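You operate a simulated robot arm through the tools that you are given. There is no shell and no other tool.

The job below is to be done with a simulated robot arm. You get a single attempt, and the scene is never put back.

## Task
Strip the wrong 24 V solenoid cube off the valve in the vice.
Fine: nut, cube and valve into the yellow pan; unscrew while the vice grips, vice open at the end, 12 V cube left alone. Set down upright: valve with the long stem.

Only the result counts: the job must be done as asked and must still hold three seconds after the hand-in. Knocking over, shifting, dropping, spilling or breaking anything else fails it.

## Robot
A 7-joint arm with a three-finger gripper, fixed in place. Base frame: the origin is on the floor under the middle of its stand, x ahead of it, y to its left, z up. Readings come in m, degrees, newtons and seconds.
It reaches about 1.342 m from its shoulder. Its first joint turns from -166.0 to 166.0 degrees. Payload 2.69 kg.
Tool frame: the origin (TCP) lies between the finger pads and is the grasp point; the fingertips stand 0.03 m ahead of it; z points along the fingers, y is the line along which they close. The gripper opens to 0.128 m; its body begins 0.117 m behind the TCP.
Orientation is told as [roll, pitch, yaw] about the base's x, y, z axes, in that order, counted from this pose: with the fingers straight down and closing along the base's y, the tool's x points along the base's -x, its y along +y and its z along -z.

## Interface
- The arm moves only by the tool nudge_tool. Its arguments are lists of equal length, an entry for each row: "offset": the shift along the tool's x, y, z in m, a list of three; "rotation": the turn, a rotation vector about the tool's x, y, z in degrees, a list of three. In form: {"offset": [[dx, dy, dz], ...], "rotation": [[ax, ay, az], ...]}. A call has 1 to 20 rows; each row shifts and turns the commanded pose from where the row before left it, along the tool's axes as they then stand. "jaw" is the gripper command, from -1 (shut) to 1 (fully open), values between in proportion, set as the call begins (left out, the last holds). Rows are played at 5 a second. More than 0.05 m and 8.6 degrees between two rows, or a gripper value outside its range, and nothing of the call is played. A pose out of reach is approached as far as the arm can. The call stops where the force on the tool passes 50 N (or 10 N more than at its start, if that is more) or the arm is blocked; 0.2 s more then pass. Each finger travels about 0.127 m/s and halts on what it meets, pressing with about 43 N; the grip force reading is that of the motor and also rises with nothing between the fingers. The clock runs only during rows and for 0.2 s after the last one: add rows that do not move to give the fingers time. It gives the time, the measured TCP pose, the force on the tool (base axes), the opening and the grip force at its end, in the units of the frame above (readings bear some noise), with the torque about the TCP (base axes, N m) and any sound that the robot's microphone picked up, and new pictures: "pictures" is both (left out), scene, wrist or none.
- Cameras (640 x 400 px; columns grow to the right, rows downward): "scene" is fixed at [0.2193, -0.5008, 1.4152]; the picture's right is [0.98, -0.18, 0.00], its down [-0.07, -0.35, -0.93] and it looks along [0.17, 0.92, -0.36] (base axes); focal length 349 px, centre (320, 200). "wrist" rides on the gripper at [0.058, 0.054, -0.131] in the tool frame; the picture's right is [-0.68, 0.74, 0.00], its down [-0.62, -0.57, -0.55] and it looks along [-0.40, -0.37, 0.84] (tool axes); focal length 234 px, centre (320, 200). There is no depth. A picture from a camera that has moved, and an enlarged one, comes with that camera's place and axes in the base frame and with its lens.
- move_column(by): moves the trunk up (or, below 0, down) by that many m; the arm rides with it, the base frame stays. It gives what a move gives, with no picture.
- close_up(camera, box): a new picture of the part [left, top, right, bottom] of that camera's present view, enlarged. No time passes.
- finish_job(): hands the job in; it is judged then, once.

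Places have to be worked out from the pictures, the camera data and where the tool is seen. Open the gripper and draw the arm clear of the work before you hand the job in, unless the task says otherwise.

The tools are called after ">>>" as name(argument=value, ...) on one line, values as JSON. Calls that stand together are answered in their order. nudge_tool: Moves the arm, as the interface text tells. Its arguments: {"type":"object","properties":{"offset":{"type":"array","items":{"type":"array","items":{"type":"number"}}},"rotation":{"type":"array","items":{"type":"array","items":{"type":"number"}}},"jaw":{"type":"number"},"pictures":{"type":"string","enum":["both","scene","wrist","none"]}},"required":["offset","rotation"]} The other tools are called the same way: move_column (by) moves the trunk up or down; close_up (camera, box) takes an enlarged picture of a part of a camera's view; finish_job () hands the job in.

At the start:

```text
time: 0.0
tcp_pos: [0.6747, 0.4382, 1.0793]
ee_rot: [-0.1, 0.0, 0.0]
ft_force: [0.6, -0.9, -0.6]
wrist_torque: [0.0, 0.02, 0.01]
opening: 0.128
grasp_force: 0.0
trunk travel left (down, up): [-0.15, 0.2]
```

scene: 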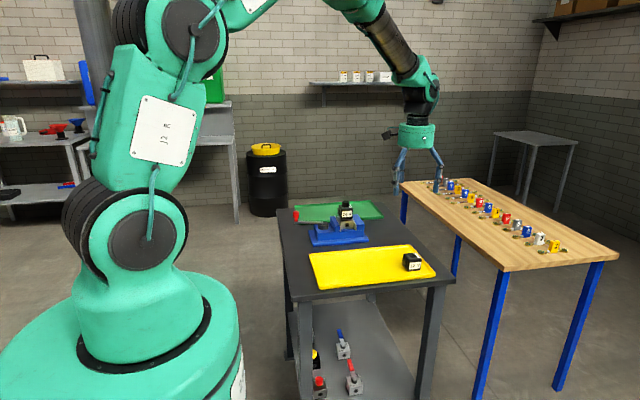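
wrist: 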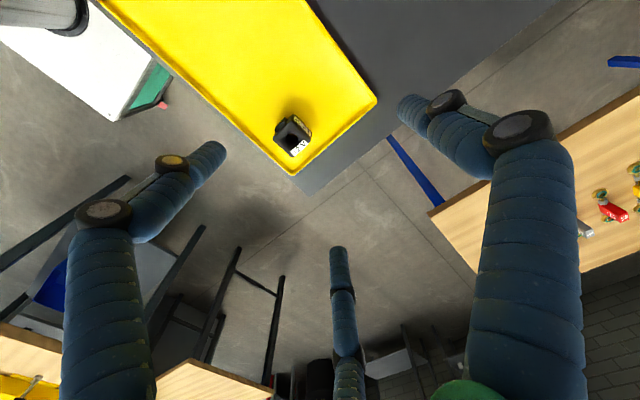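

The scene picture shows a table with a blue vice holding a valve with a black cube, and a yellow pan with another cube. I look closer before moving.

>>> close_up(camera="scene", box=[280, 190, 440, 290])

>>> close_up(camera="scene", box=[300, 190, 380, 250])

>>> close_up(camera="scene", box=[390, 240, 440, 280])

>>> close_up(camera="scene", box=[420, 170, 580, 270])

```text
4.00 times, centred on (360, 240) of scene
camera zoom: at [0.2193, -0.5008, 1.4152], right [0.98, -0.18, 0.0], down [-0.07, -0.35, -0.93], along [0.17, 0.92, -0.36], focal length 1396 px, centre (160, 40)
```

zoom: 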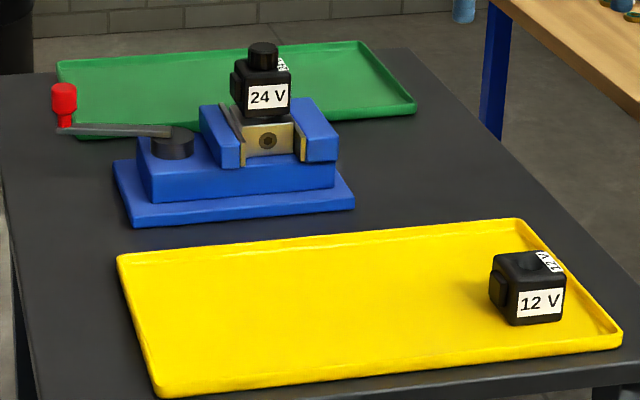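

```text
6.67 times, centred on (340, 220) of scene
camera zoom: at [0.2193, -0.5008, 1.4152], right [0.98, -0.18, 0.0], down [-0.07, -0.35, -0.93], along [0.17, 0.92, -0.36], focal length 2327 px, centre (187, 67)
```

zoom: 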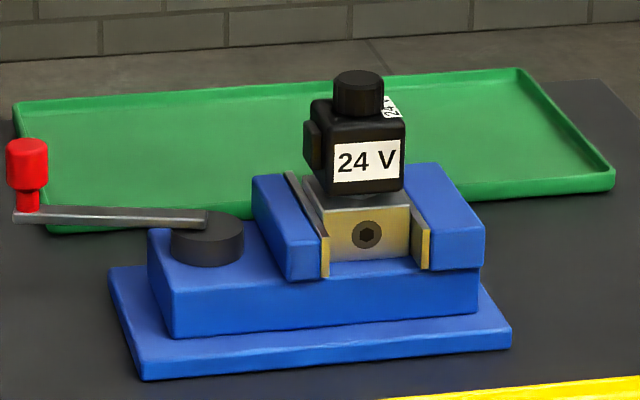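

```text
10.00 times, centred on (415, 260) of scene
camera zoom: at [0.2193, -0.5008, 1.4152], right [0.98, -0.18, 0.0], down [-0.07, -0.35, -0.93], along [0.17, 0.92, -0.36], focal length 3490 px, centre (-630, -400)
```

zoom: 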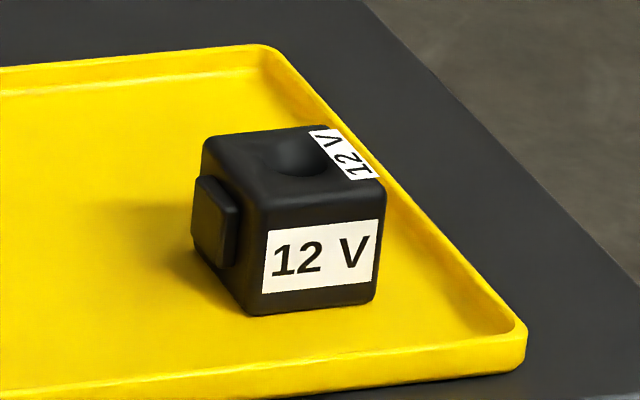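

```text
4.00 times, centred on (500, 220) of scene
camera zoom: at [0.2193, -0.5008, 1.4152], right [0.98, -0.18, 0.0], down [-0.07, -0.35, -0.93], along [0.17, 0.92, -0.36], focal length 1396 px, centre (-400, 120)
```

zoom: 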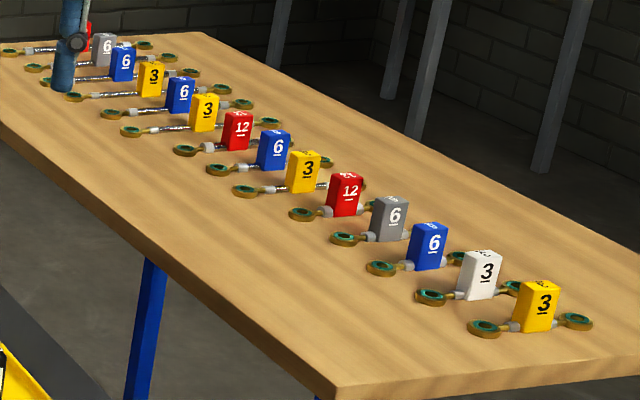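

The 12 V cube works out at about (0.673, 0.382, 0.843), the pan at x 0.37–0.73, y 0.33–0.53, and the vice behind it at y≈0.65. I close the gripper in free air to learn how the fingers close.

>>> nudge_tool(offset=[[0, 0, 0], [0, 0, 0], [0, 0, 0], [0, 0, 0], [0, 0, 0]], rotation=[[0, 0, 0], [0, 0, 0], [0, 0, 0], [0, 0, 0], [0, 0, 0]], jaw=-1)

```text
time: 1.2
tcp_pos: [0.6756, 0.4383, 1.0799]
ee_rot: [0.1, 0.0, 0.0]
ft_force: [0.4, 0.3, -0.5]
wrist_torque: [0.02, 0.01, 0.01]
opening: 0.0021
grasp_force: 31.2
trunk travel left (down, up): [-0.15, 0.2]
camera wrist: at [0.6169, 0.4911, 1.2105], right [0.68, 0.74, 0.0], down [0.62, -0.57, 0.55], along [0.4, -0.37, -0.84], focal length 234 px, centre (320, 200)
```

scene: 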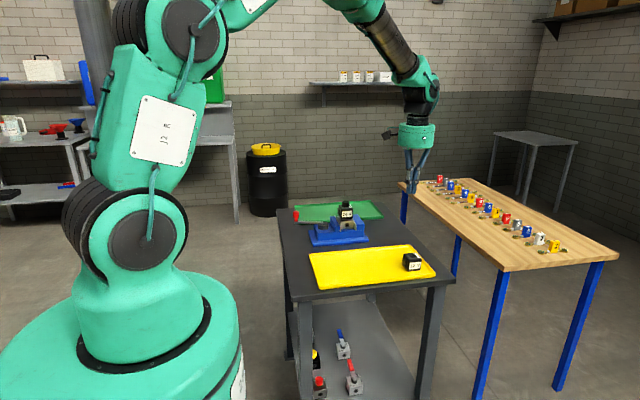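
wrist: 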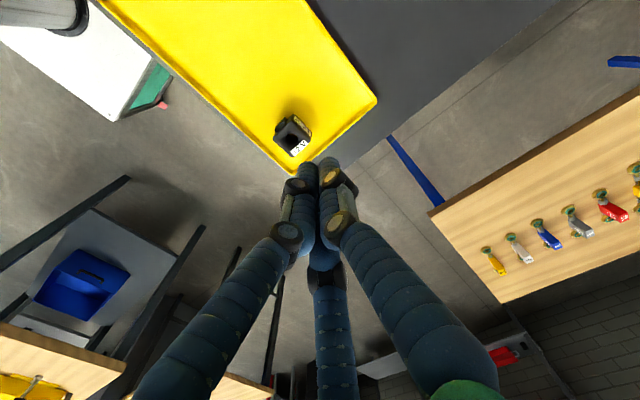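

The fingers close concentrically (120° apart), opening reads ~0.002 when shut. I move above the estimated vice position (0.528, 0.65) at the same height for a good view.

>>> nudge_tool(offset=[[0.0245, 0.0353, 0], [0.0245, 0.0353, 0], [0.0245, 0.0353, 0], [0.0245, 0.0353, 0], [0.0245, 0.0353, 0], [0.0245, 0.0353, 0], [0, 0, 0]], rotation=[[0, 0, 0], [0, 0, 0], [0, 0, 0], [0, 0, 0], [0, 0, 0], [0, 0, 0], [0, 0, 0]], jaw=1)

```text
time: 2.8
tcp_pos: [0.5271, 0.6493, 1.0788]
ee_rot: [0.1, 0.0, -0.1]
ft_force: [-0.5, 0.2, 1.1]
wrist_torque: [-0.05, -0.06, 0.0]
opening: 0.1279
grasp_force: 0.1
trunk travel left (down, up): [-0.15, 0.2]
camera wrist: at [0.4688, 0.7034, 1.2098], right [0.68, 0.74, 0.0], down [0.62, -0.56, 0.55], along [0.4, -0.37, -0.84], focal length 234 px, centre (320, 200)
```

scene: 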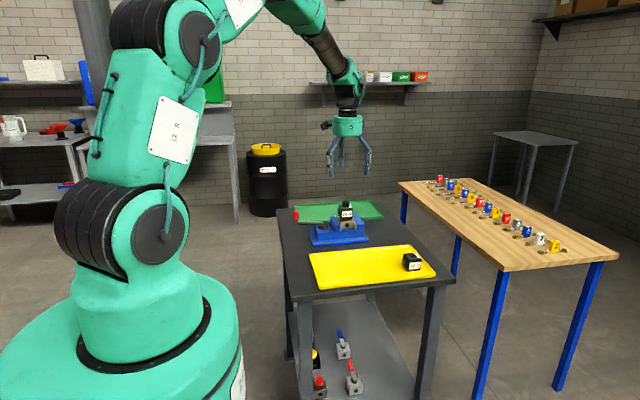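
wrist: 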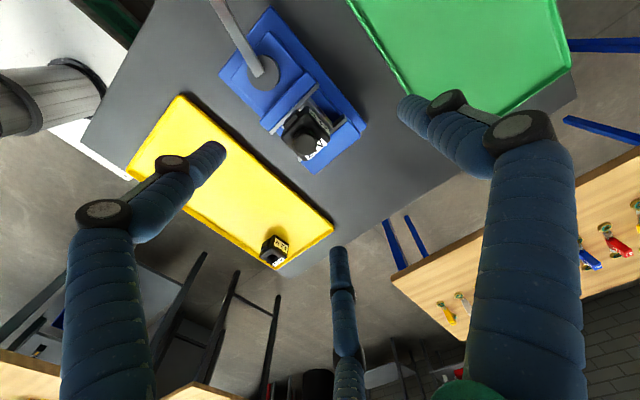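

>>> close_up(camera="wrist", box=[200, 0, 392, 200])

>>> close_up(camera="wrist", box=[260, 90, 356, 180])

>>> close_up(camera="scene", box=[305, 190, 385, 250])

```text
2.00 times, centred on (296, 100) of wrist
camera zoom: at [0.4688, 0.7034, 1.2098], right [0.68, 0.74, 0.0], down [0.62, -0.56, 0.55], along [0.4, -0.37, -0.84], focal length 468 px, centre (368, 400)
```

zoom: 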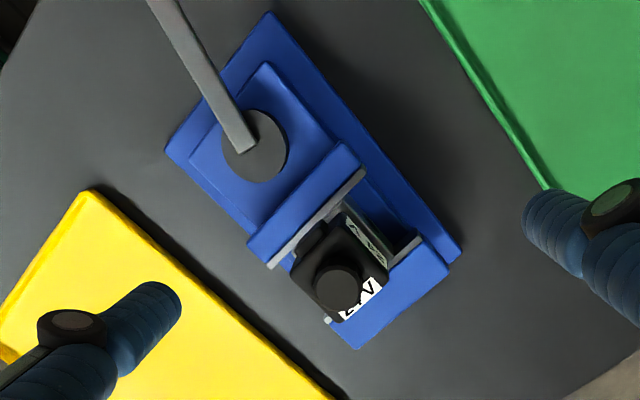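

```text
4.44 times, centred on (308, 135) of wrist
camera zoom: at [0.4688, 0.7034, 1.2098], right [0.68, 0.74, 0.0], down [0.62, -0.56, 0.55], along [0.4, -0.37, -0.84], focal length 1041 px, centre (373, 489)
```

zoom: 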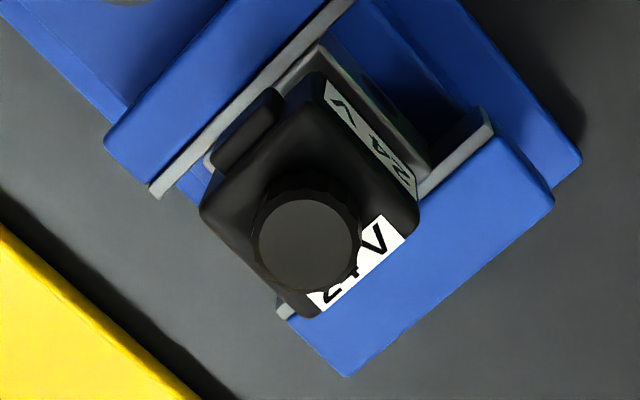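

```text
6.67 times, centred on (345, 220) of scene
camera zoom: at [0.2193, -0.5008, 1.4152], right [0.98, -0.18, 0.0], down [-0.07, -0.35, -0.93], along [0.17, 0.92, -0.36], focal length 2327 px, centre (153, 67)
```

zoom: 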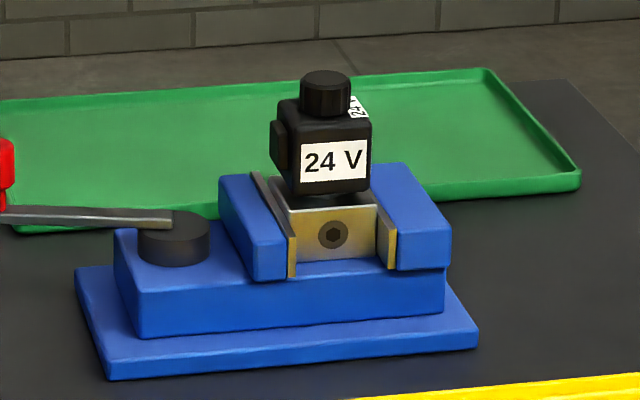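

Triangulating the nut top gives about (0.522, 0.632, 0.963), with the cube top near z≈0.943. I move to centre over it at TCP z≈1.02 (tips at 0.99) and look again.

>>> nudge_tool(offset=[[0.0025, -0.0087, 0.0295], [0.0025, -0.0087, 0.0295], [0, 0, 0]], rotation=[[0, 0, 0], [0, 0, 0], [0, 0, 0]], jaw=1)

>>> close_up(camera="wrist", box=[272, 120, 368, 180])

>>> close_up(camera="scene", box=[305, 170, 385, 230])

```text
time: 3.6
tcp_pos: [0.524, 0.6329, 1.0206]
ee_rot: [0.0, 0.0, 0.0]
ft_force: [-1.2, -0.5, -0.1]
wrist_torque: [-0.05, 0.0, -0.01]
opening: 0.1281
grasp_force: 0.1
trunk travel left (down, up): [-0.15, 0.2]
camera wrist: at [0.4646, 0.6856, 1.1519], right [0.68, 0.74, 0.0], down [0.62, -0.57, 0.55], along [0.4, -0.37, -0.84], focal length 234 px, centre (320, 200)
```

scene: 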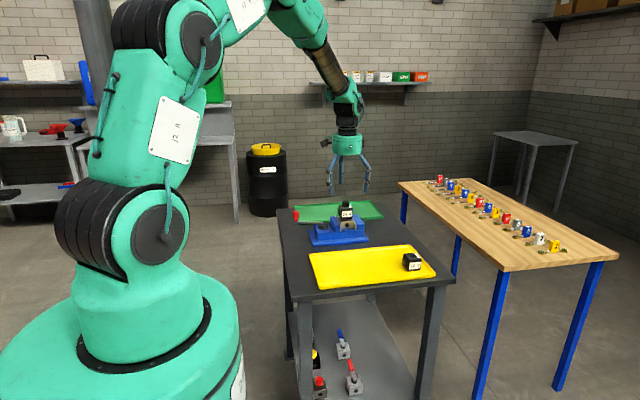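
wrist: 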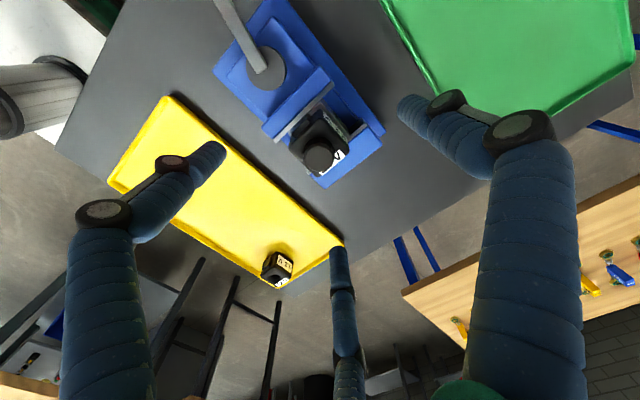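

```text
6.67 times, centred on (320, 150) of wrist
camera zoom: at [0.4646, 0.6856, 1.1519], right [0.68, 0.74, 0.0], down [0.62, -0.57, 0.55], along [0.4, -0.37, -0.84], focal length 1561 px, centre (320, 533)
```

zoom: 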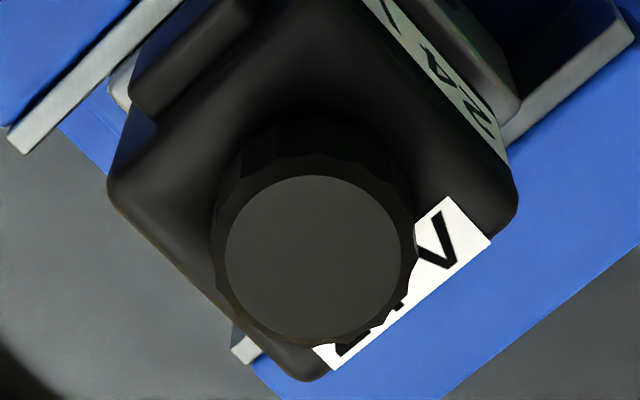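

```text
6.67 times, centred on (345, 200) of scene
camera zoom: at [0.2193, -0.5008, 1.4152], right [0.98, -0.18, 0.0], down [-0.07, -0.35, -0.93], along [0.17, 0.92, -0.36], focal length 2327 px, centre (153, 200)
```

zoom: 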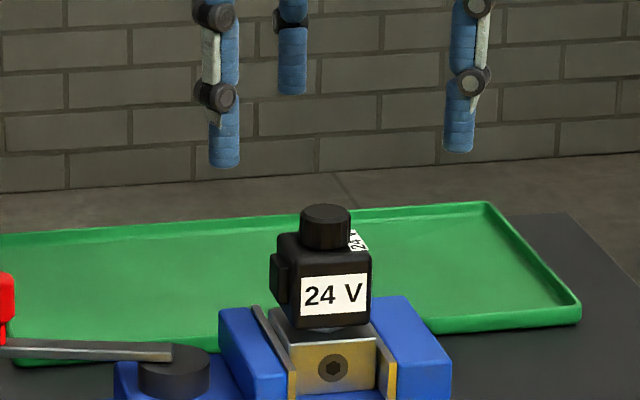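

The nut centre appears about 1 mm off (+x, −y) from the tool axis. I correct that, close the fingers partway to ~0.05 m and lower to TCP z≈0.988 to compare tips with the nut.

>>> nudge_tool(offset=[[-0.001, -0.001, 0], [0, 0, 0.0165], [0, 0, 0.0165], [0, 0, 0]], rotation=[[0, 0, 0], [0, 0, 0], [0, 0, 0], [0, 0, 0]], jaw=-0.22)

>>> close_up(camera="wrist", box=[256, 100, 384, 180])

>>> close_up(camera="scene", box=[305, 170, 385, 230])

```text
time: 4.6
tcp_pos: [0.5246, 0.6323, 0.9877]
ee_rot: [-0.1, 0.0, 0.0]
ft_force: [0.3, 0.2, 0.0]
wrist_torque: [-0.04, 0.05, 0.0]
opening: 0.0501
grasp_force: 0.1
trunk travel left (down, up): [-0.15, 0.2]
camera wrist: at [0.4651, 0.6857, 1.1189], right [0.68, 0.74, 0.0], down [0.62, -0.57, 0.55], along [0.4, -0.37, -0.84], focal length 234 px, centre (320, 200)
```

scene: 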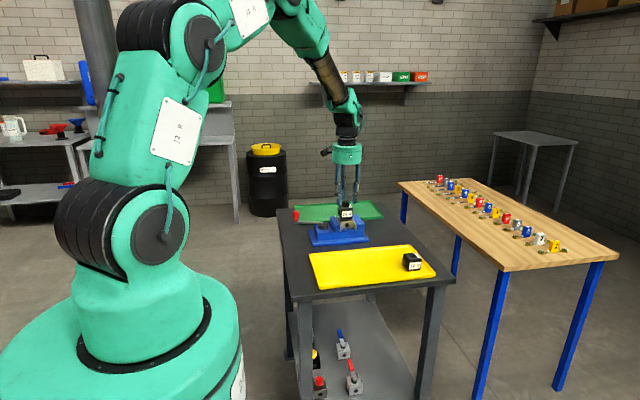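
wrist: 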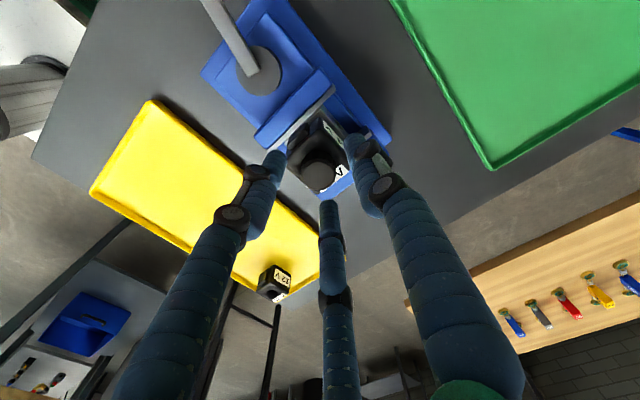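

```text
5.00 times, centred on (320, 140) of wrist
camera zoom: at [0.4651, 0.6857, 1.1189], right [0.68, 0.74, 0.0], down [0.62, -0.57, 0.55], along [0.4, -0.37, -0.84], focal length 1171 px, centre (320, 500)
```

zoom: 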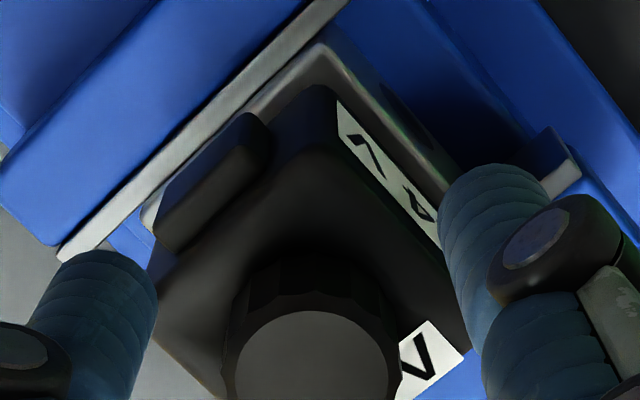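

```text
6.67 times, centred on (345, 200) of scene
camera zoom: at [0.2193, -0.5008, 1.4152], right [0.98, -0.18, 0.0], down [-0.07, -0.35, -0.93], along [0.17, 0.92, -0.36], focal length 2327 px, centre (153, 200)
```

zoom: 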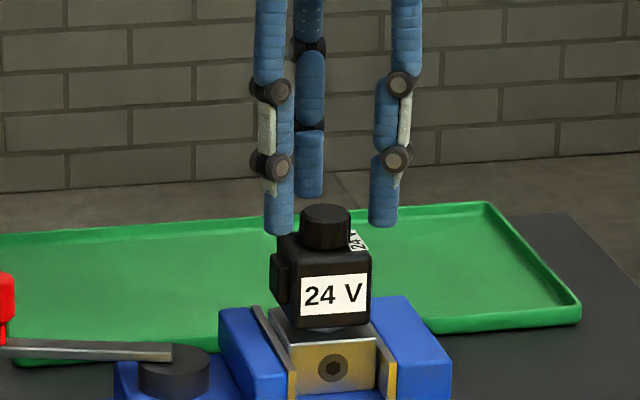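

The tips are ~6 mm below the nut top already and x is centred within a millimetre. I check the nut's offset from the axis in the wrist view once more before lowering further.

>>> close_up(camera="wrist", box=[272, 140, 368, 200])

```text
6.67 times, centred on (320, 170) of wrist
camera zoom: at [0.4651, 0.6857, 1.1189], right [0.68, 0.74, 0.0], down [0.62, -0.57, 0.55], along [0.4, -0.37, -0.84], focal length 1561 px, centre (320, 400)
```

zoom: 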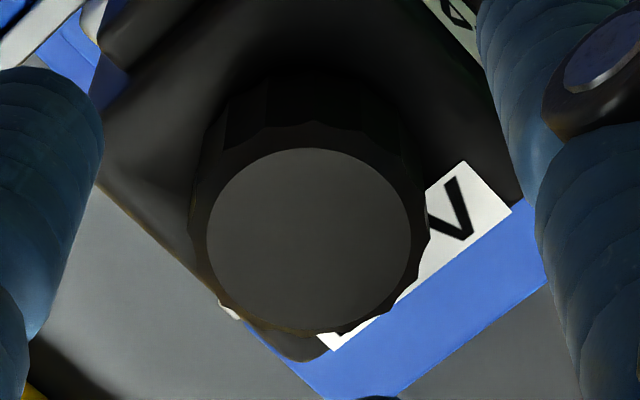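

The nut is centred to within ~1 mm of the tool axis. I pre-rotate the tool clockwise (seen from above) by 88° at this safe height so that I have a long counter-clockwise stroke for unscrewing.

>>> nudge_tool(offset=[[0, 0, 0], [0, 0, 0], [0, 0, 0], [0, 0, 0], [0, 0, 0], [0, 0, 0], [0, 0, 0], [0, 0, 0], [0, 0, 0], [0, 0, 0], [0, 0, 0], [0, 0, 0]], rotation=[[0, 0, 8], [0, 0, 8], [0, 0, 8], [0, 0, 8], [0, 0, 8], [0, 0, 8], [0, 0, 8], [0, 0, 8], [0, 0, 8], [0, 0, 8], [0, 0, 8], [0, 0, 0]])

>>> close_up(camera="scene", box=[305, 170, 385, 230])

```text
time: 7.2
tcp_pos: [0.5247, 0.6296, 0.9867]
ee_rot: [0.1, 0.0, -88.1]
ft_force: [-1.1, -0.2, 1.1]
wrist_torque: [-0.01, -0.02, -0.03]
opening: 0.0501
grasp_force: 0.1
trunk travel left (down, up): [-0.15, 0.2]
camera wrist: at [0.576, 0.6906, 1.1182], right [0.76, -0.65, 0.0], down [-0.54, -0.63, 0.55], along [-0.36, -0.42, -0.84], focal length 234 px, centre (320, 200)
```

scene: 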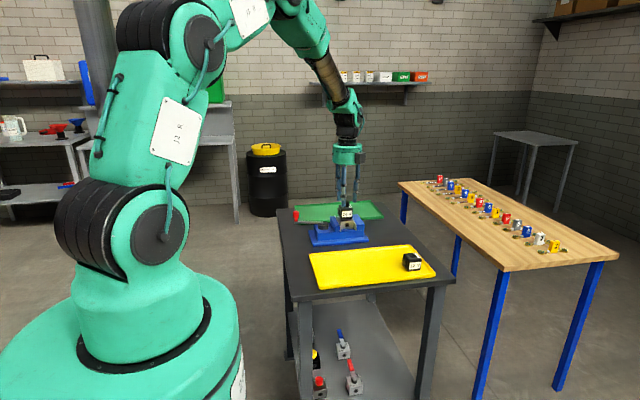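
wrist: 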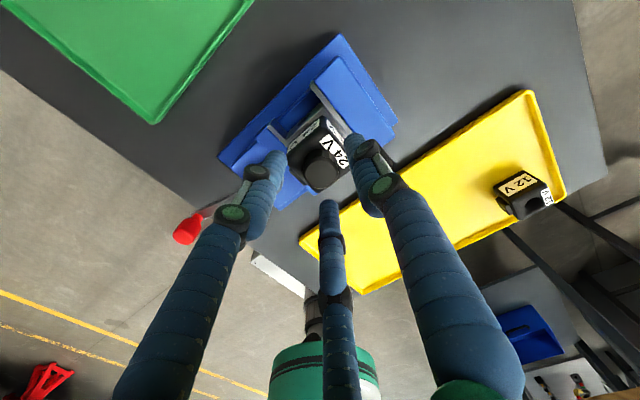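

```text
6.67 times, centred on (345, 200) of scene
camera zoom: at [0.2193, -0.5008, 1.4152], right [0.98, -0.18, 0.0], down [-0.07, -0.35, -0.93], along [0.17, 0.92, -0.36], focal length 2327 px, centre (153, 200)
```

zoom: 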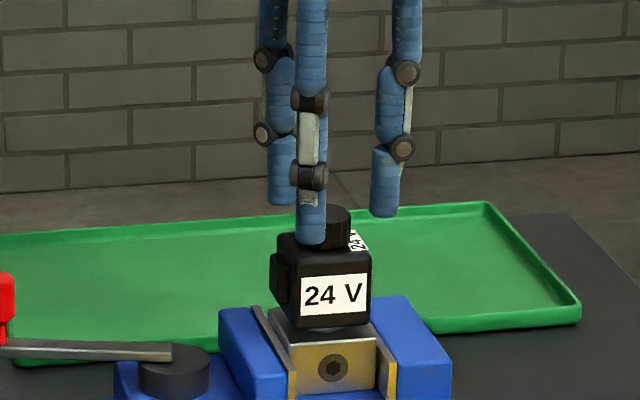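

Rotation reached −88° fine. I check the nut's position from this new wrist viewpoint (opposite parallax).

>>> close_up(camera="wrist", box=[272, 140, 368, 200])

```text
6.67 times, centred on (320, 170) of wrist
camera zoom: at [0.576, 0.6906, 1.1182], right [0.76, -0.65, 0.0], down [-0.54, -0.63, 0.55], along [-0.36, -0.42, -0.84], focal length 1561 px, centre (320, 400)
```

zoom: 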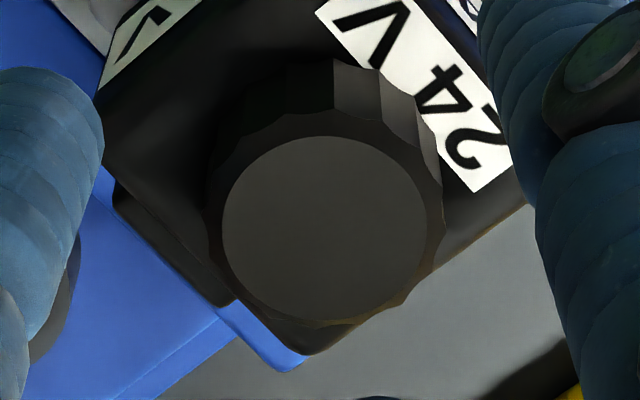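

Comparing both views, the nut sits about (+1.1, −1.2) mm from the axis. I correct that and lower 10 mm so the tips stand just above the cube top.

>>> nudge_tool(offset=[[-0.0011, 0.0011, 0], [0, 0, 0.005], [0, 0, 0.005], [0, 0, 0]], rotation=[[0, 0, 0], [0, 0, 0], [0, 0, 0], [0, 0, 0]], pictures="none")

>>> close_up(camera="scene", box=[321, 190, 369, 220])

>>> close_up(camera="wrist", box=[256, 120, 384, 200])

```text
time: 8.2
tcp_pos: [0.5262, 0.63, 0.9778]
ee_rot: [0.0, 0.0, -88.0]
ft_force: [0.2, 0.5, -0.1]
wrist_torque: [-0.02, -0.01, -0.04]
opening: 0.05
grasp_force: 0.0
trunk travel left (down, up): [-0.15, 0.2]
```

```text
13.33 times, centred on (345, 205) of scene
camera zoom: at [0.2193, -0.5008, 1.4152], right [0.98, -0.18, 0.0], down [-0.07, -0.35, -0.93], along [0.17, 0.92, -0.36], focal length 4654 px, centre (-13, 133)
```

zoom: 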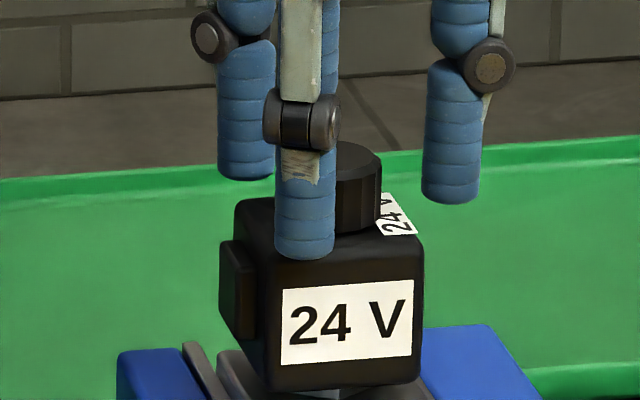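

```text
5.00 times, centred on (320, 160) of wrist
camera zoom: at [0.577, 0.6901, 1.108], right [0.76, -0.65, 0.0], down [-0.54, -0.64, 0.55], along [-0.36, -0.42, -0.84], focal length 1171 px, centre (320, 400)
```

zoom: 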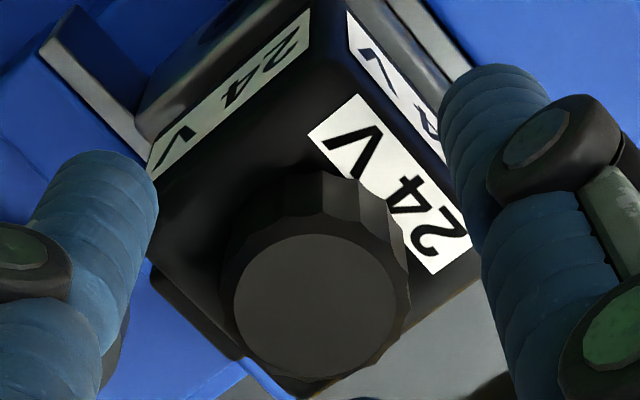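

The tips are now level with the cube's top (~0.943). I raise 3 mm so the fingers close on the nut without rubbing on the cube, then close.

>>> nudge_tool(offset=[[0, 0, -0.003], [0, 0, 0]], rotation=[[0, 0, 0], [0, 0, 0]], pictures="none")

>>> nudge_tool(offset=[[0, 0, 0], [0, 0, 0], [0, 0, 0], [0, 0, 0]], rotation=[[0, 0, 0], [0, 0, 0], [0, 0, 0], [0, 0, 0]], jaw=-1)

>>> close_up(camera="scene", box=[321, 190, 369, 220])

```text
time: 8.8
tcp_pos: [0.5263, 0.63, 0.9791]
ee_rot: [0.0, 0.0, -88.1]
ft_force: [0.5, -0.4, 0.3]
wrist_torque: [0.04, 0.03, -0.03]
opening: 0.0499
grasp_force: 0.1
trunk travel left (down, up): [-0.15, 0.2]
```

```text
time: 9.8
tcp_pos: [0.5259, 0.6298, 0.9794]
ee_rot: [-0.1, 0.0, -88.1]
ft_force: [-5.5, 2.0, -0.1]
wrist_torque: [0.05, 0.14, 0.01]
opening: 0.0181
grasp_force: 42.6
trunk travel left (down, up): [-0.15, 0.2]
camera wrist: at [0.5769, 0.6899, 1.1107], right [0.76, -0.65, 0.0], down [-0.54, -0.64, 0.55], along [-0.36, -0.42, -0.84], focal length 234 px, centre (320, 200)
```

scene: 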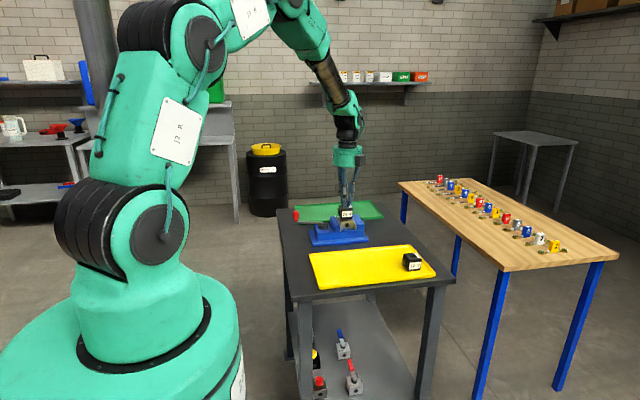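
wrist: 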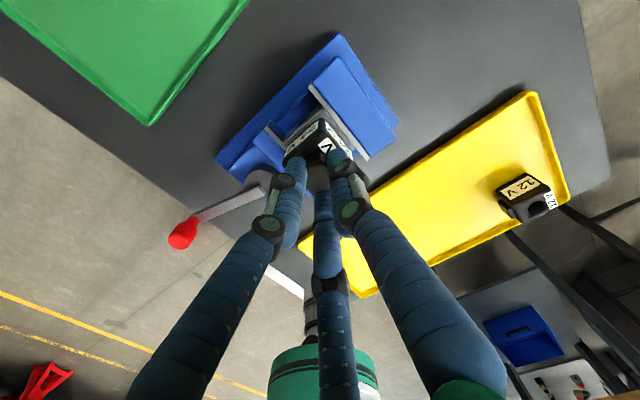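

```text
13.33 times, centred on (345, 205) of scene
camera zoom: at [0.2193, -0.5008, 1.4152], right [0.98, -0.18, 0.0], down [-0.07, -0.35, -0.93], along [0.17, 0.92, -0.36], focal length 4654 px, centre (-13, 133)
```

zoom: 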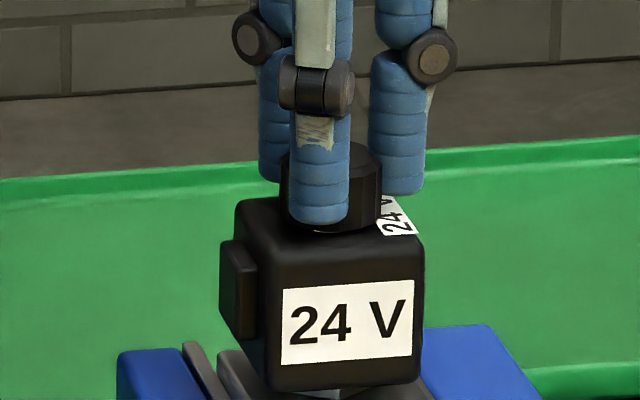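

The grip holds at 42.6 N with a small side force. I turn counter-clockwise 40° and read force and torque.

>>> nudge_tool(offset=[[0, 0, 0], [0, 0, 0], [0, 0, 0], [0, 0, 0], [0, 0, 0]], rotation=[[0, 0, -8], [0, 0, -8], [0, 0, -8], [0, 0, -8], [0, 0, -8]])

>>> close_up(camera="scene", box=[321, 190, 369, 220])

```text
time: 11.0
tcp_pos: [0.5258, 0.6302, 0.981]
ee_rot: [0.0, 0.1, -47.8]
ft_force: [-9.5, -0.5, -0.9]
wrist_torque: [0.01, 0.31, 0.01]
opening: 0.0182
grasp_force: 43.5
trunk travel left (down, up): [-0.15, 0.2]
camera wrist: at [0.5258, 0.7093, 1.1114], right [1.0, -0.01, 0.0], down [-0.01, -0.84, 0.55], along [0.0, -0.55, -0.84], focal length 234 px, centre (320, 200)
```

scene: 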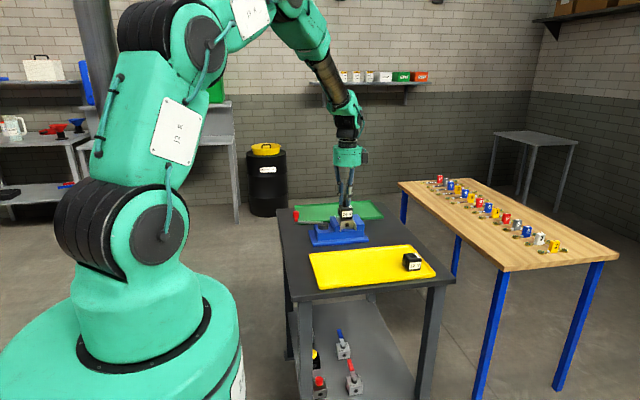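
wrist: 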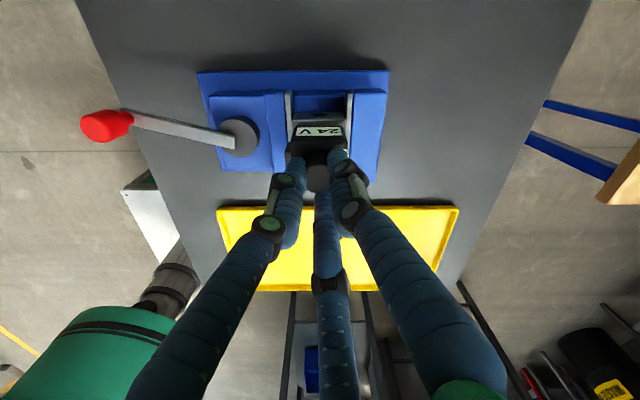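

```text
13.33 times, centred on (345, 205) of scene
camera zoom: at [0.2193, -0.5008, 1.4152], right [0.98, -0.18, 0.0], down [-0.07, -0.35, -0.93], along [0.17, 0.92, -0.36], focal length 4654 px, centre (-13, 133)
```

zoom: 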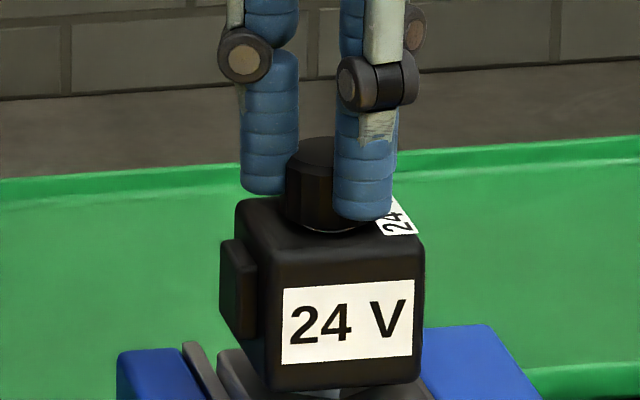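

Little torque and a −9.5 N side force in x, so the tool is slightly too far in +x. I correct by ~0.7 mm and keep turning counter-clockwise by 88° more.

>>> nudge_tool(offset=[[0.0005, -0.0005, 0], [0, 0, 0], [0, 0, 0], [0, 0, 0], [0, 0, 0], [0, 0, 0], [0, 0, 0], [0, 0, 0], [0, 0, 0], [0, 0, 0], [0, 0, 0]], rotation=[[0, 0, -8], [0, 0, -8], [0, 0, -8], [0, 0, -8], [0, 0, -8], [0, 0, -8], [0, 0, -8], [0, 0, -8], [0, 0, -8], [0, 0, -8], [0, 0, -8]])

>>> close_up(camera="scene", box=[321, 190, 369, 220])

```text
time: 13.4
tcp_pos: [0.5251, 0.6304, 0.9821]
ee_rot: [-0.1, 0.0, 40.2]
ft_force: [-1.3, -1.2, -1.1]
wrist_torque: [-0.01, -0.04, 0.0]
opening: 0.0185
grasp_force: 43.2
trunk travel left (down, up): [-0.15, 0.2]
camera wrist: at [0.445, 0.6334, 1.1123], right [0.04, 1.0, 0.0], down [0.84, -0.03, 0.55], along [0.55, -0.02, -0.84], focal length 234 px, centre (320, 200)
```

scene: 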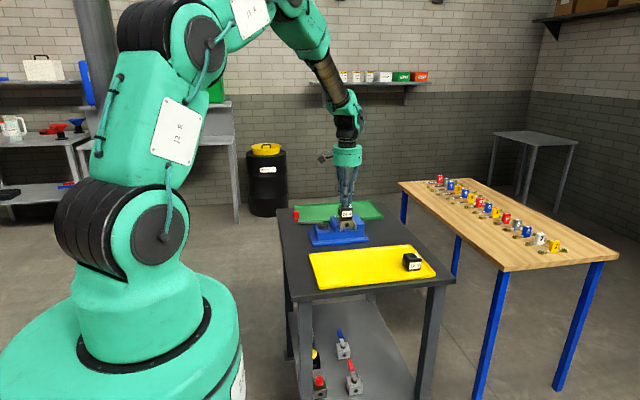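
wrist: 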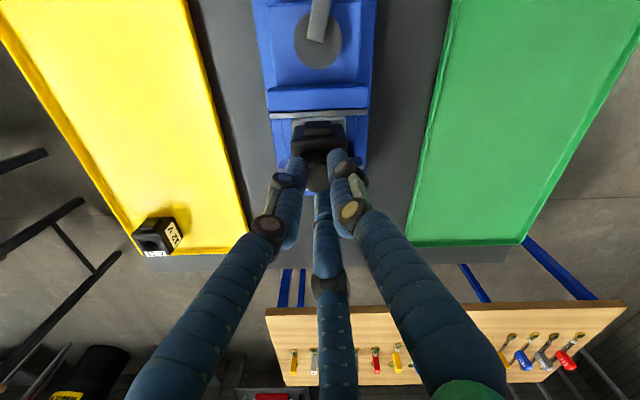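

```text
13.33 times, centred on (345, 205) of scene
camera zoom: at [0.2193, -0.5008, 1.4152], right [0.98, -0.18, 0.0], down [-0.07, -0.35, -0.93], along [0.17, 0.92, -0.36], focal length 4654 px, centre (-13, 133)
```

zoom: 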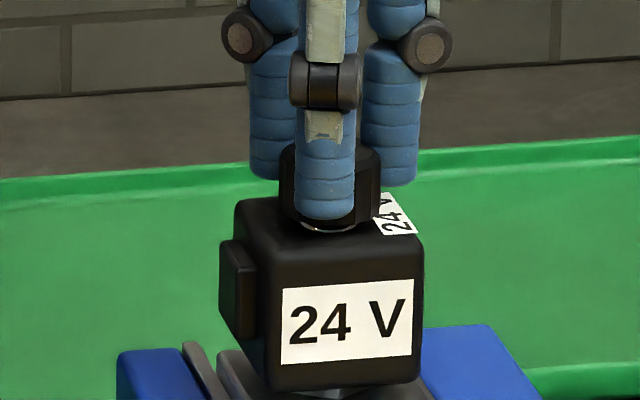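

Side force fell to ~1 N, and a bright ring is showing under the nut, so it seems to be rising. I continue turning another 80°.

>>> nudge_tool(offset=[[0, 0, 0], [0, 0, 0], [0, 0, 0], [0, 0, 0], [0, 0, 0], [0, 0, 0], [0, 0, 0], [0, 0, 0], [0, 0, 0], [0, 0, 0]], rotation=[[0, 0, -8], [0, 0, -8], [0, 0, -8], [0, 0, -8], [0, 0, -8], [0, 0, -8], [0, 0, -8], [0, 0, -8], [0, 0, -8], [0, 0, -8]])

>>> close_up(camera="scene", box=[321, 190, 369, 220])

```text
time: 15.6
tcp_pos: [0.5256, 0.6297, 0.9803]
ee_rot: [0.0, -0.1, 120.2]
ft_force: [-1.7, -0.5, 3.3]
wrist_torque: [0.05, 0.07, -0.01]
opening: 0.0182
grasp_force: 42.5
trunk travel left (down, up): [-0.15, 0.2]
camera wrist: at [0.5072, 0.5522, 1.112], right [-0.98, 0.21, 0.0], down [0.18, 0.82, 0.55], along [0.12, 0.54, -0.84], focal length 234 px, centre (320, 200)
```

scene: 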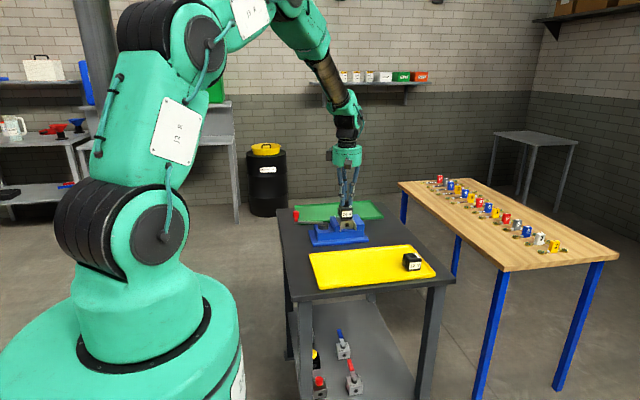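
wrist: 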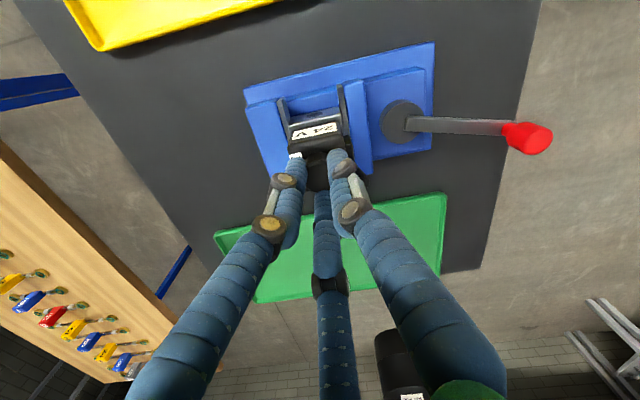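

```text
13.33 times, centred on (345, 205) of scene
camera zoom: at [0.2193, -0.5008, 1.4152], right [0.98, -0.18, 0.0], down [-0.07, -0.35, -0.93], along [0.17, 0.92, -0.36], focal length 4654 px, centre (-13, 133)
```

zoom: 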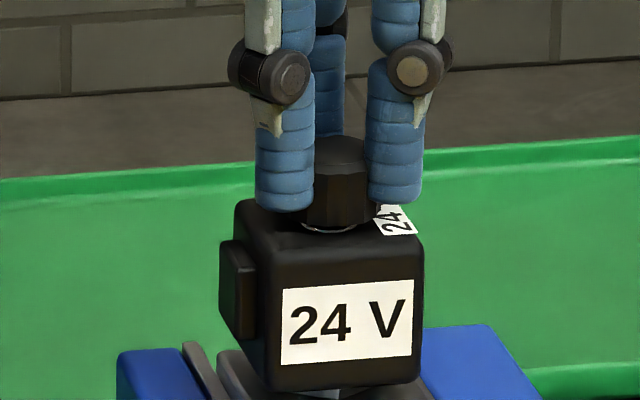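

The nut is rising about 2 mm so far. I raise 1 mm to follow it and turn another 48° to see how far the wrist joint goes.

>>> nudge_tool(offset=[[0, 0, -0.001], [0, 0, 0], [0, 0, 0], [0, 0, 0], [0, 0, 0], [0, 0, 0]], rotation=[[0, 0, -8], [0, 0, -8], [0, 0, -8], [0, 0, -8], [0, 0, -8], [0, 0, -8]])

>>> close_up(camera="scene", box=[321, 190, 369, 220])

```text
time: 17.0
tcp_pos: [0.5241, 0.6304, 0.9826]
ee_rot: [0.0, 0.0, 168.3]
ft_force: [-4.3, -1.4, 0.4]
wrist_torque: [0.0, 0.17, 0.01]
opening: 0.0185
grasp_force: 42.7
trunk travel left (down, up): [-0.15, 0.2]
camera wrist: at [0.5709, 0.5652, 1.1131], right [-0.81, -0.58, 0.0], down [-0.49, 0.68, 0.55], along [-0.32, 0.45, -0.84], focal length 234 px, centre (320, 200)
```

scene: 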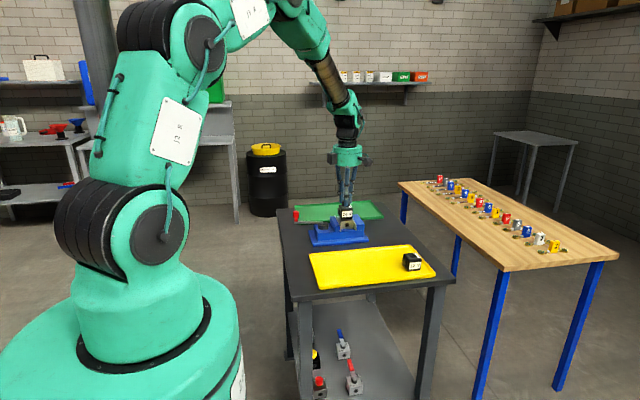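
wrist: 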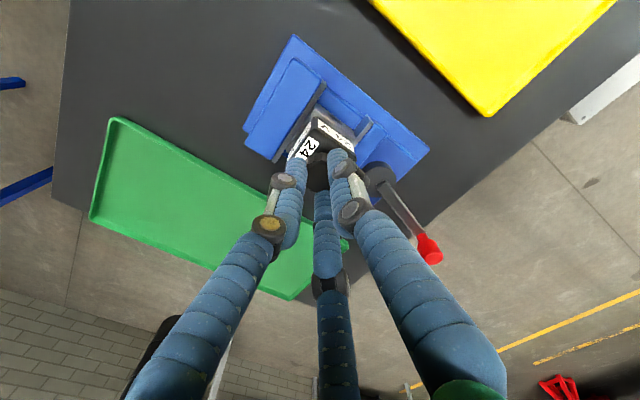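

```text
13.33 times, centred on (345, 205) of scene
camera zoom: at [0.2193, -0.5008, 1.4152], right [0.98, -0.18, 0.0], down [-0.07, -0.35, -0.93], along [0.17, 0.92, -0.36], focal length 4654 px, centre (-13, 133)
```

zoom: 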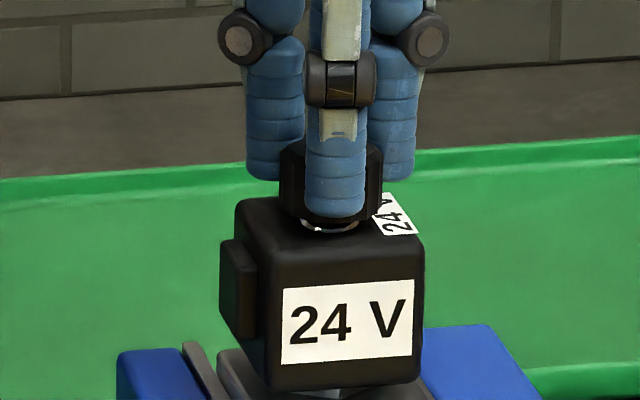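

Still turning freely at yaw 168°. I continue another 40° with a 1 mm rise, watching whether the wrist follows.

>>> nudge_tool(offset=[[0, 0, -0.0005], [0, 0, 0], [0, 0, 0], [0, 0, -0.0005], [0, 0, 0]], rotation=[[0, 0, -8], [0, 0, -8], [0, 0, -8], [0, 0, -8], [0, 0, -8]], pictures="none")

>>> close_up(camera="scene", box=[321, 190, 369, 220])

```text
time: 18.2
tcp_pos: [0.5258, 0.6308, 0.9827]
ee_rot: [-0.1, 0.0, -151.8]
ft_force: [-0.3, -0.2, -0.2]
wrist_torque: [0.03, 0.0, 0.03]
opening: 0.0181
grasp_force: 42.9
trunk travel left (down, up): [-0.15, 0.2]
```

```text
13.33 times, centred on (345, 205) of scene
camera zoom: at [0.2193, -0.5008, 1.4152], right [0.98, -0.18, 0.0], down [-0.07, -0.35, -0.93], along [0.17, 0.92, -0.36], focal length 4654 px, centre (-13, 133)
```

zoom: 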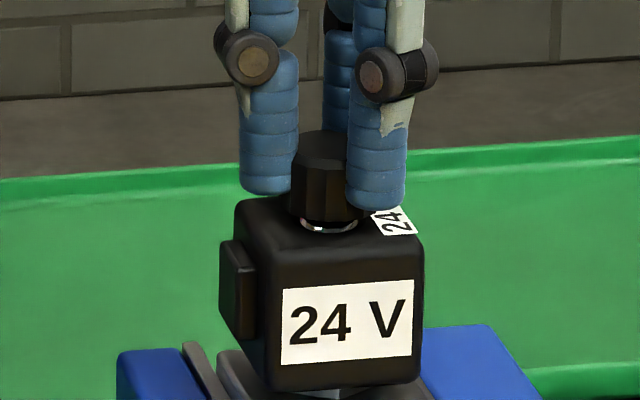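

Forces have dropped to near zero and the nut is ~3 mm up. I turn another 48° with a slight rise.

>>> nudge_tool(offset=[[0, 0, -0.0003], [0, 0, 0], [0, 0, -0.0003], [0, 0, 0], [0, 0, -0.0003], [0, 0, 0]], rotation=[[0, 0, -8], [0, 0, -8], [0, 0, -8], [0, 0, -8], [0, 0, -8], [0, 0, -8]], pictures="none")

>>> close_up(camera="scene", box=[321, 190, 369, 220])

```text
time: 19.6
tcp_pos: [0.5172, 0.6356, 0.9814]
ee_rot: [1.4, 0.3, -133.0]
ft_force: [29.7, -9.8, 19.0]
wrist_torque: [-0.4, -1.18, 0.01]
opening: 0.0182
grasp_force: 43.5
out of reach, approached as far as the arm can: row 3, 4, 5, 6
trunk travel left (down, up): [-0.15, 0.2]
```

```text
13.33 times, centred on (345, 205) of scene
camera zoom: at [0.2193, -0.5008, 1.4152], right [0.98, -0.18, 0.0], down [-0.07, -0.35, -0.93], along [0.17, 0.92, -0.36], focal length 4654 px, centre (-13, 133)
```

zoom: 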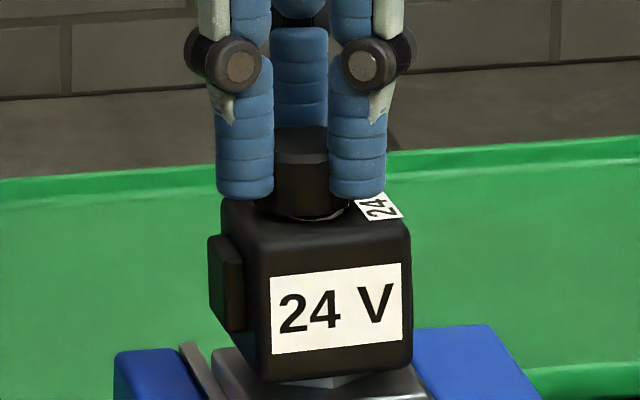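

The wrist joint limit was reached near yaw −135° and the tool drifted ~8 mm, tilting things. I immediately back out to the last reachable pose (rotate back the unreached 32°).

>>> nudge_tool(offset=[[0, 0, 0.0003], [0, 0, 0], [0, 0, 0.0003], [0, 0, 0], [0, 0, 0]], rotation=[[0, 0, 8], [0, 0, 8], [0, 0, 8], [0, 0, 8], [0, 0, 4]], pictures="none")

>>> close_up(camera="scene", box=[321, 190, 369, 220])

>>> close_up(camera="scene", box=[305, 190, 385, 250])

```text
time: 20.8
tcp_pos: [0.5154, 0.6356, 0.9801]
ee_rot: [1.0, 1.0, -169.2]
ft_force: [24.2, 0.0, 11.7]
wrist_torque: [-0.02, -0.85, 0.03]
opening: 0.0181
grasp_force: 43.2
trunk travel left (down, up): [-0.15, 0.2]
```

```text
13.33 times, centred on (345, 205) of scene
camera zoom: at [0.2193, -0.5008, 1.4152], right [0.98, -0.18, 0.0], down [-0.07, -0.35, -0.93], along [0.17, 0.92, -0.36], focal length 4654 px, centre (-13, 133)
```

zoom: 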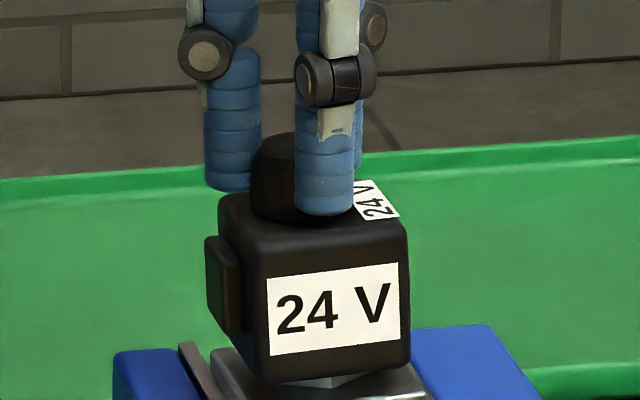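

```text
6.67 times, centred on (345, 220) of scene
camera zoom: at [0.2193, -0.5008, 1.4152], right [0.98, -0.18, 0.0], down [-0.07, -0.35, -0.93], along [0.17, 0.92, -0.36], focal length 2327 px, centre (153, 67)
```

zoom: 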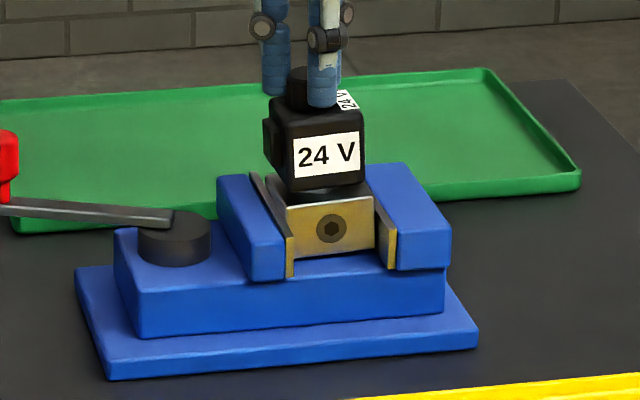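

The out-of-reach rows shifted the commanded pose; the tool is now about 10 mm off in x with the valve leaning in the jaws. I drag it gently back toward (0.5255, 0.6305) and take out the 1° tilts.

>>> nudge_tool(offset=[[0.003, 0.0023, 0], [0.003, 0.0023, 0], [0, 0, 0]], rotation=[[0.5, -0.5, 0], [0.5, -0.5, 0], [0, 0, 0]], pictures="none")

>>> close_up(camera="scene", box=[321, 190, 369, 220])

```text
time: 21.6
tcp_pos: [0.5223, 0.6328, 0.9794]
ee_rot: [0.1, -0.1, -169.0]
ft_force: [0.3, -0.2, 0.2]
wrist_torque: [-0.03, -0.01, 0.01]
opening: 0.0183
grasp_force: 42.9
trunk travel left (down, up): [-0.15, 0.2]
```

```text
13.33 times, centred on (345, 205) of scene
camera zoom: at [0.2193, -0.5008, 1.4152], right [0.98, -0.18, 0.0], down [-0.07, -0.35, -0.93], along [0.17, 0.92, -0.36], focal length 4654 px, centre (-13, 133)
```

zoom: 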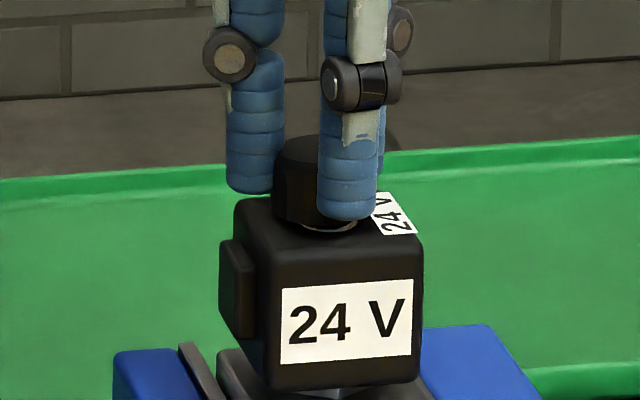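

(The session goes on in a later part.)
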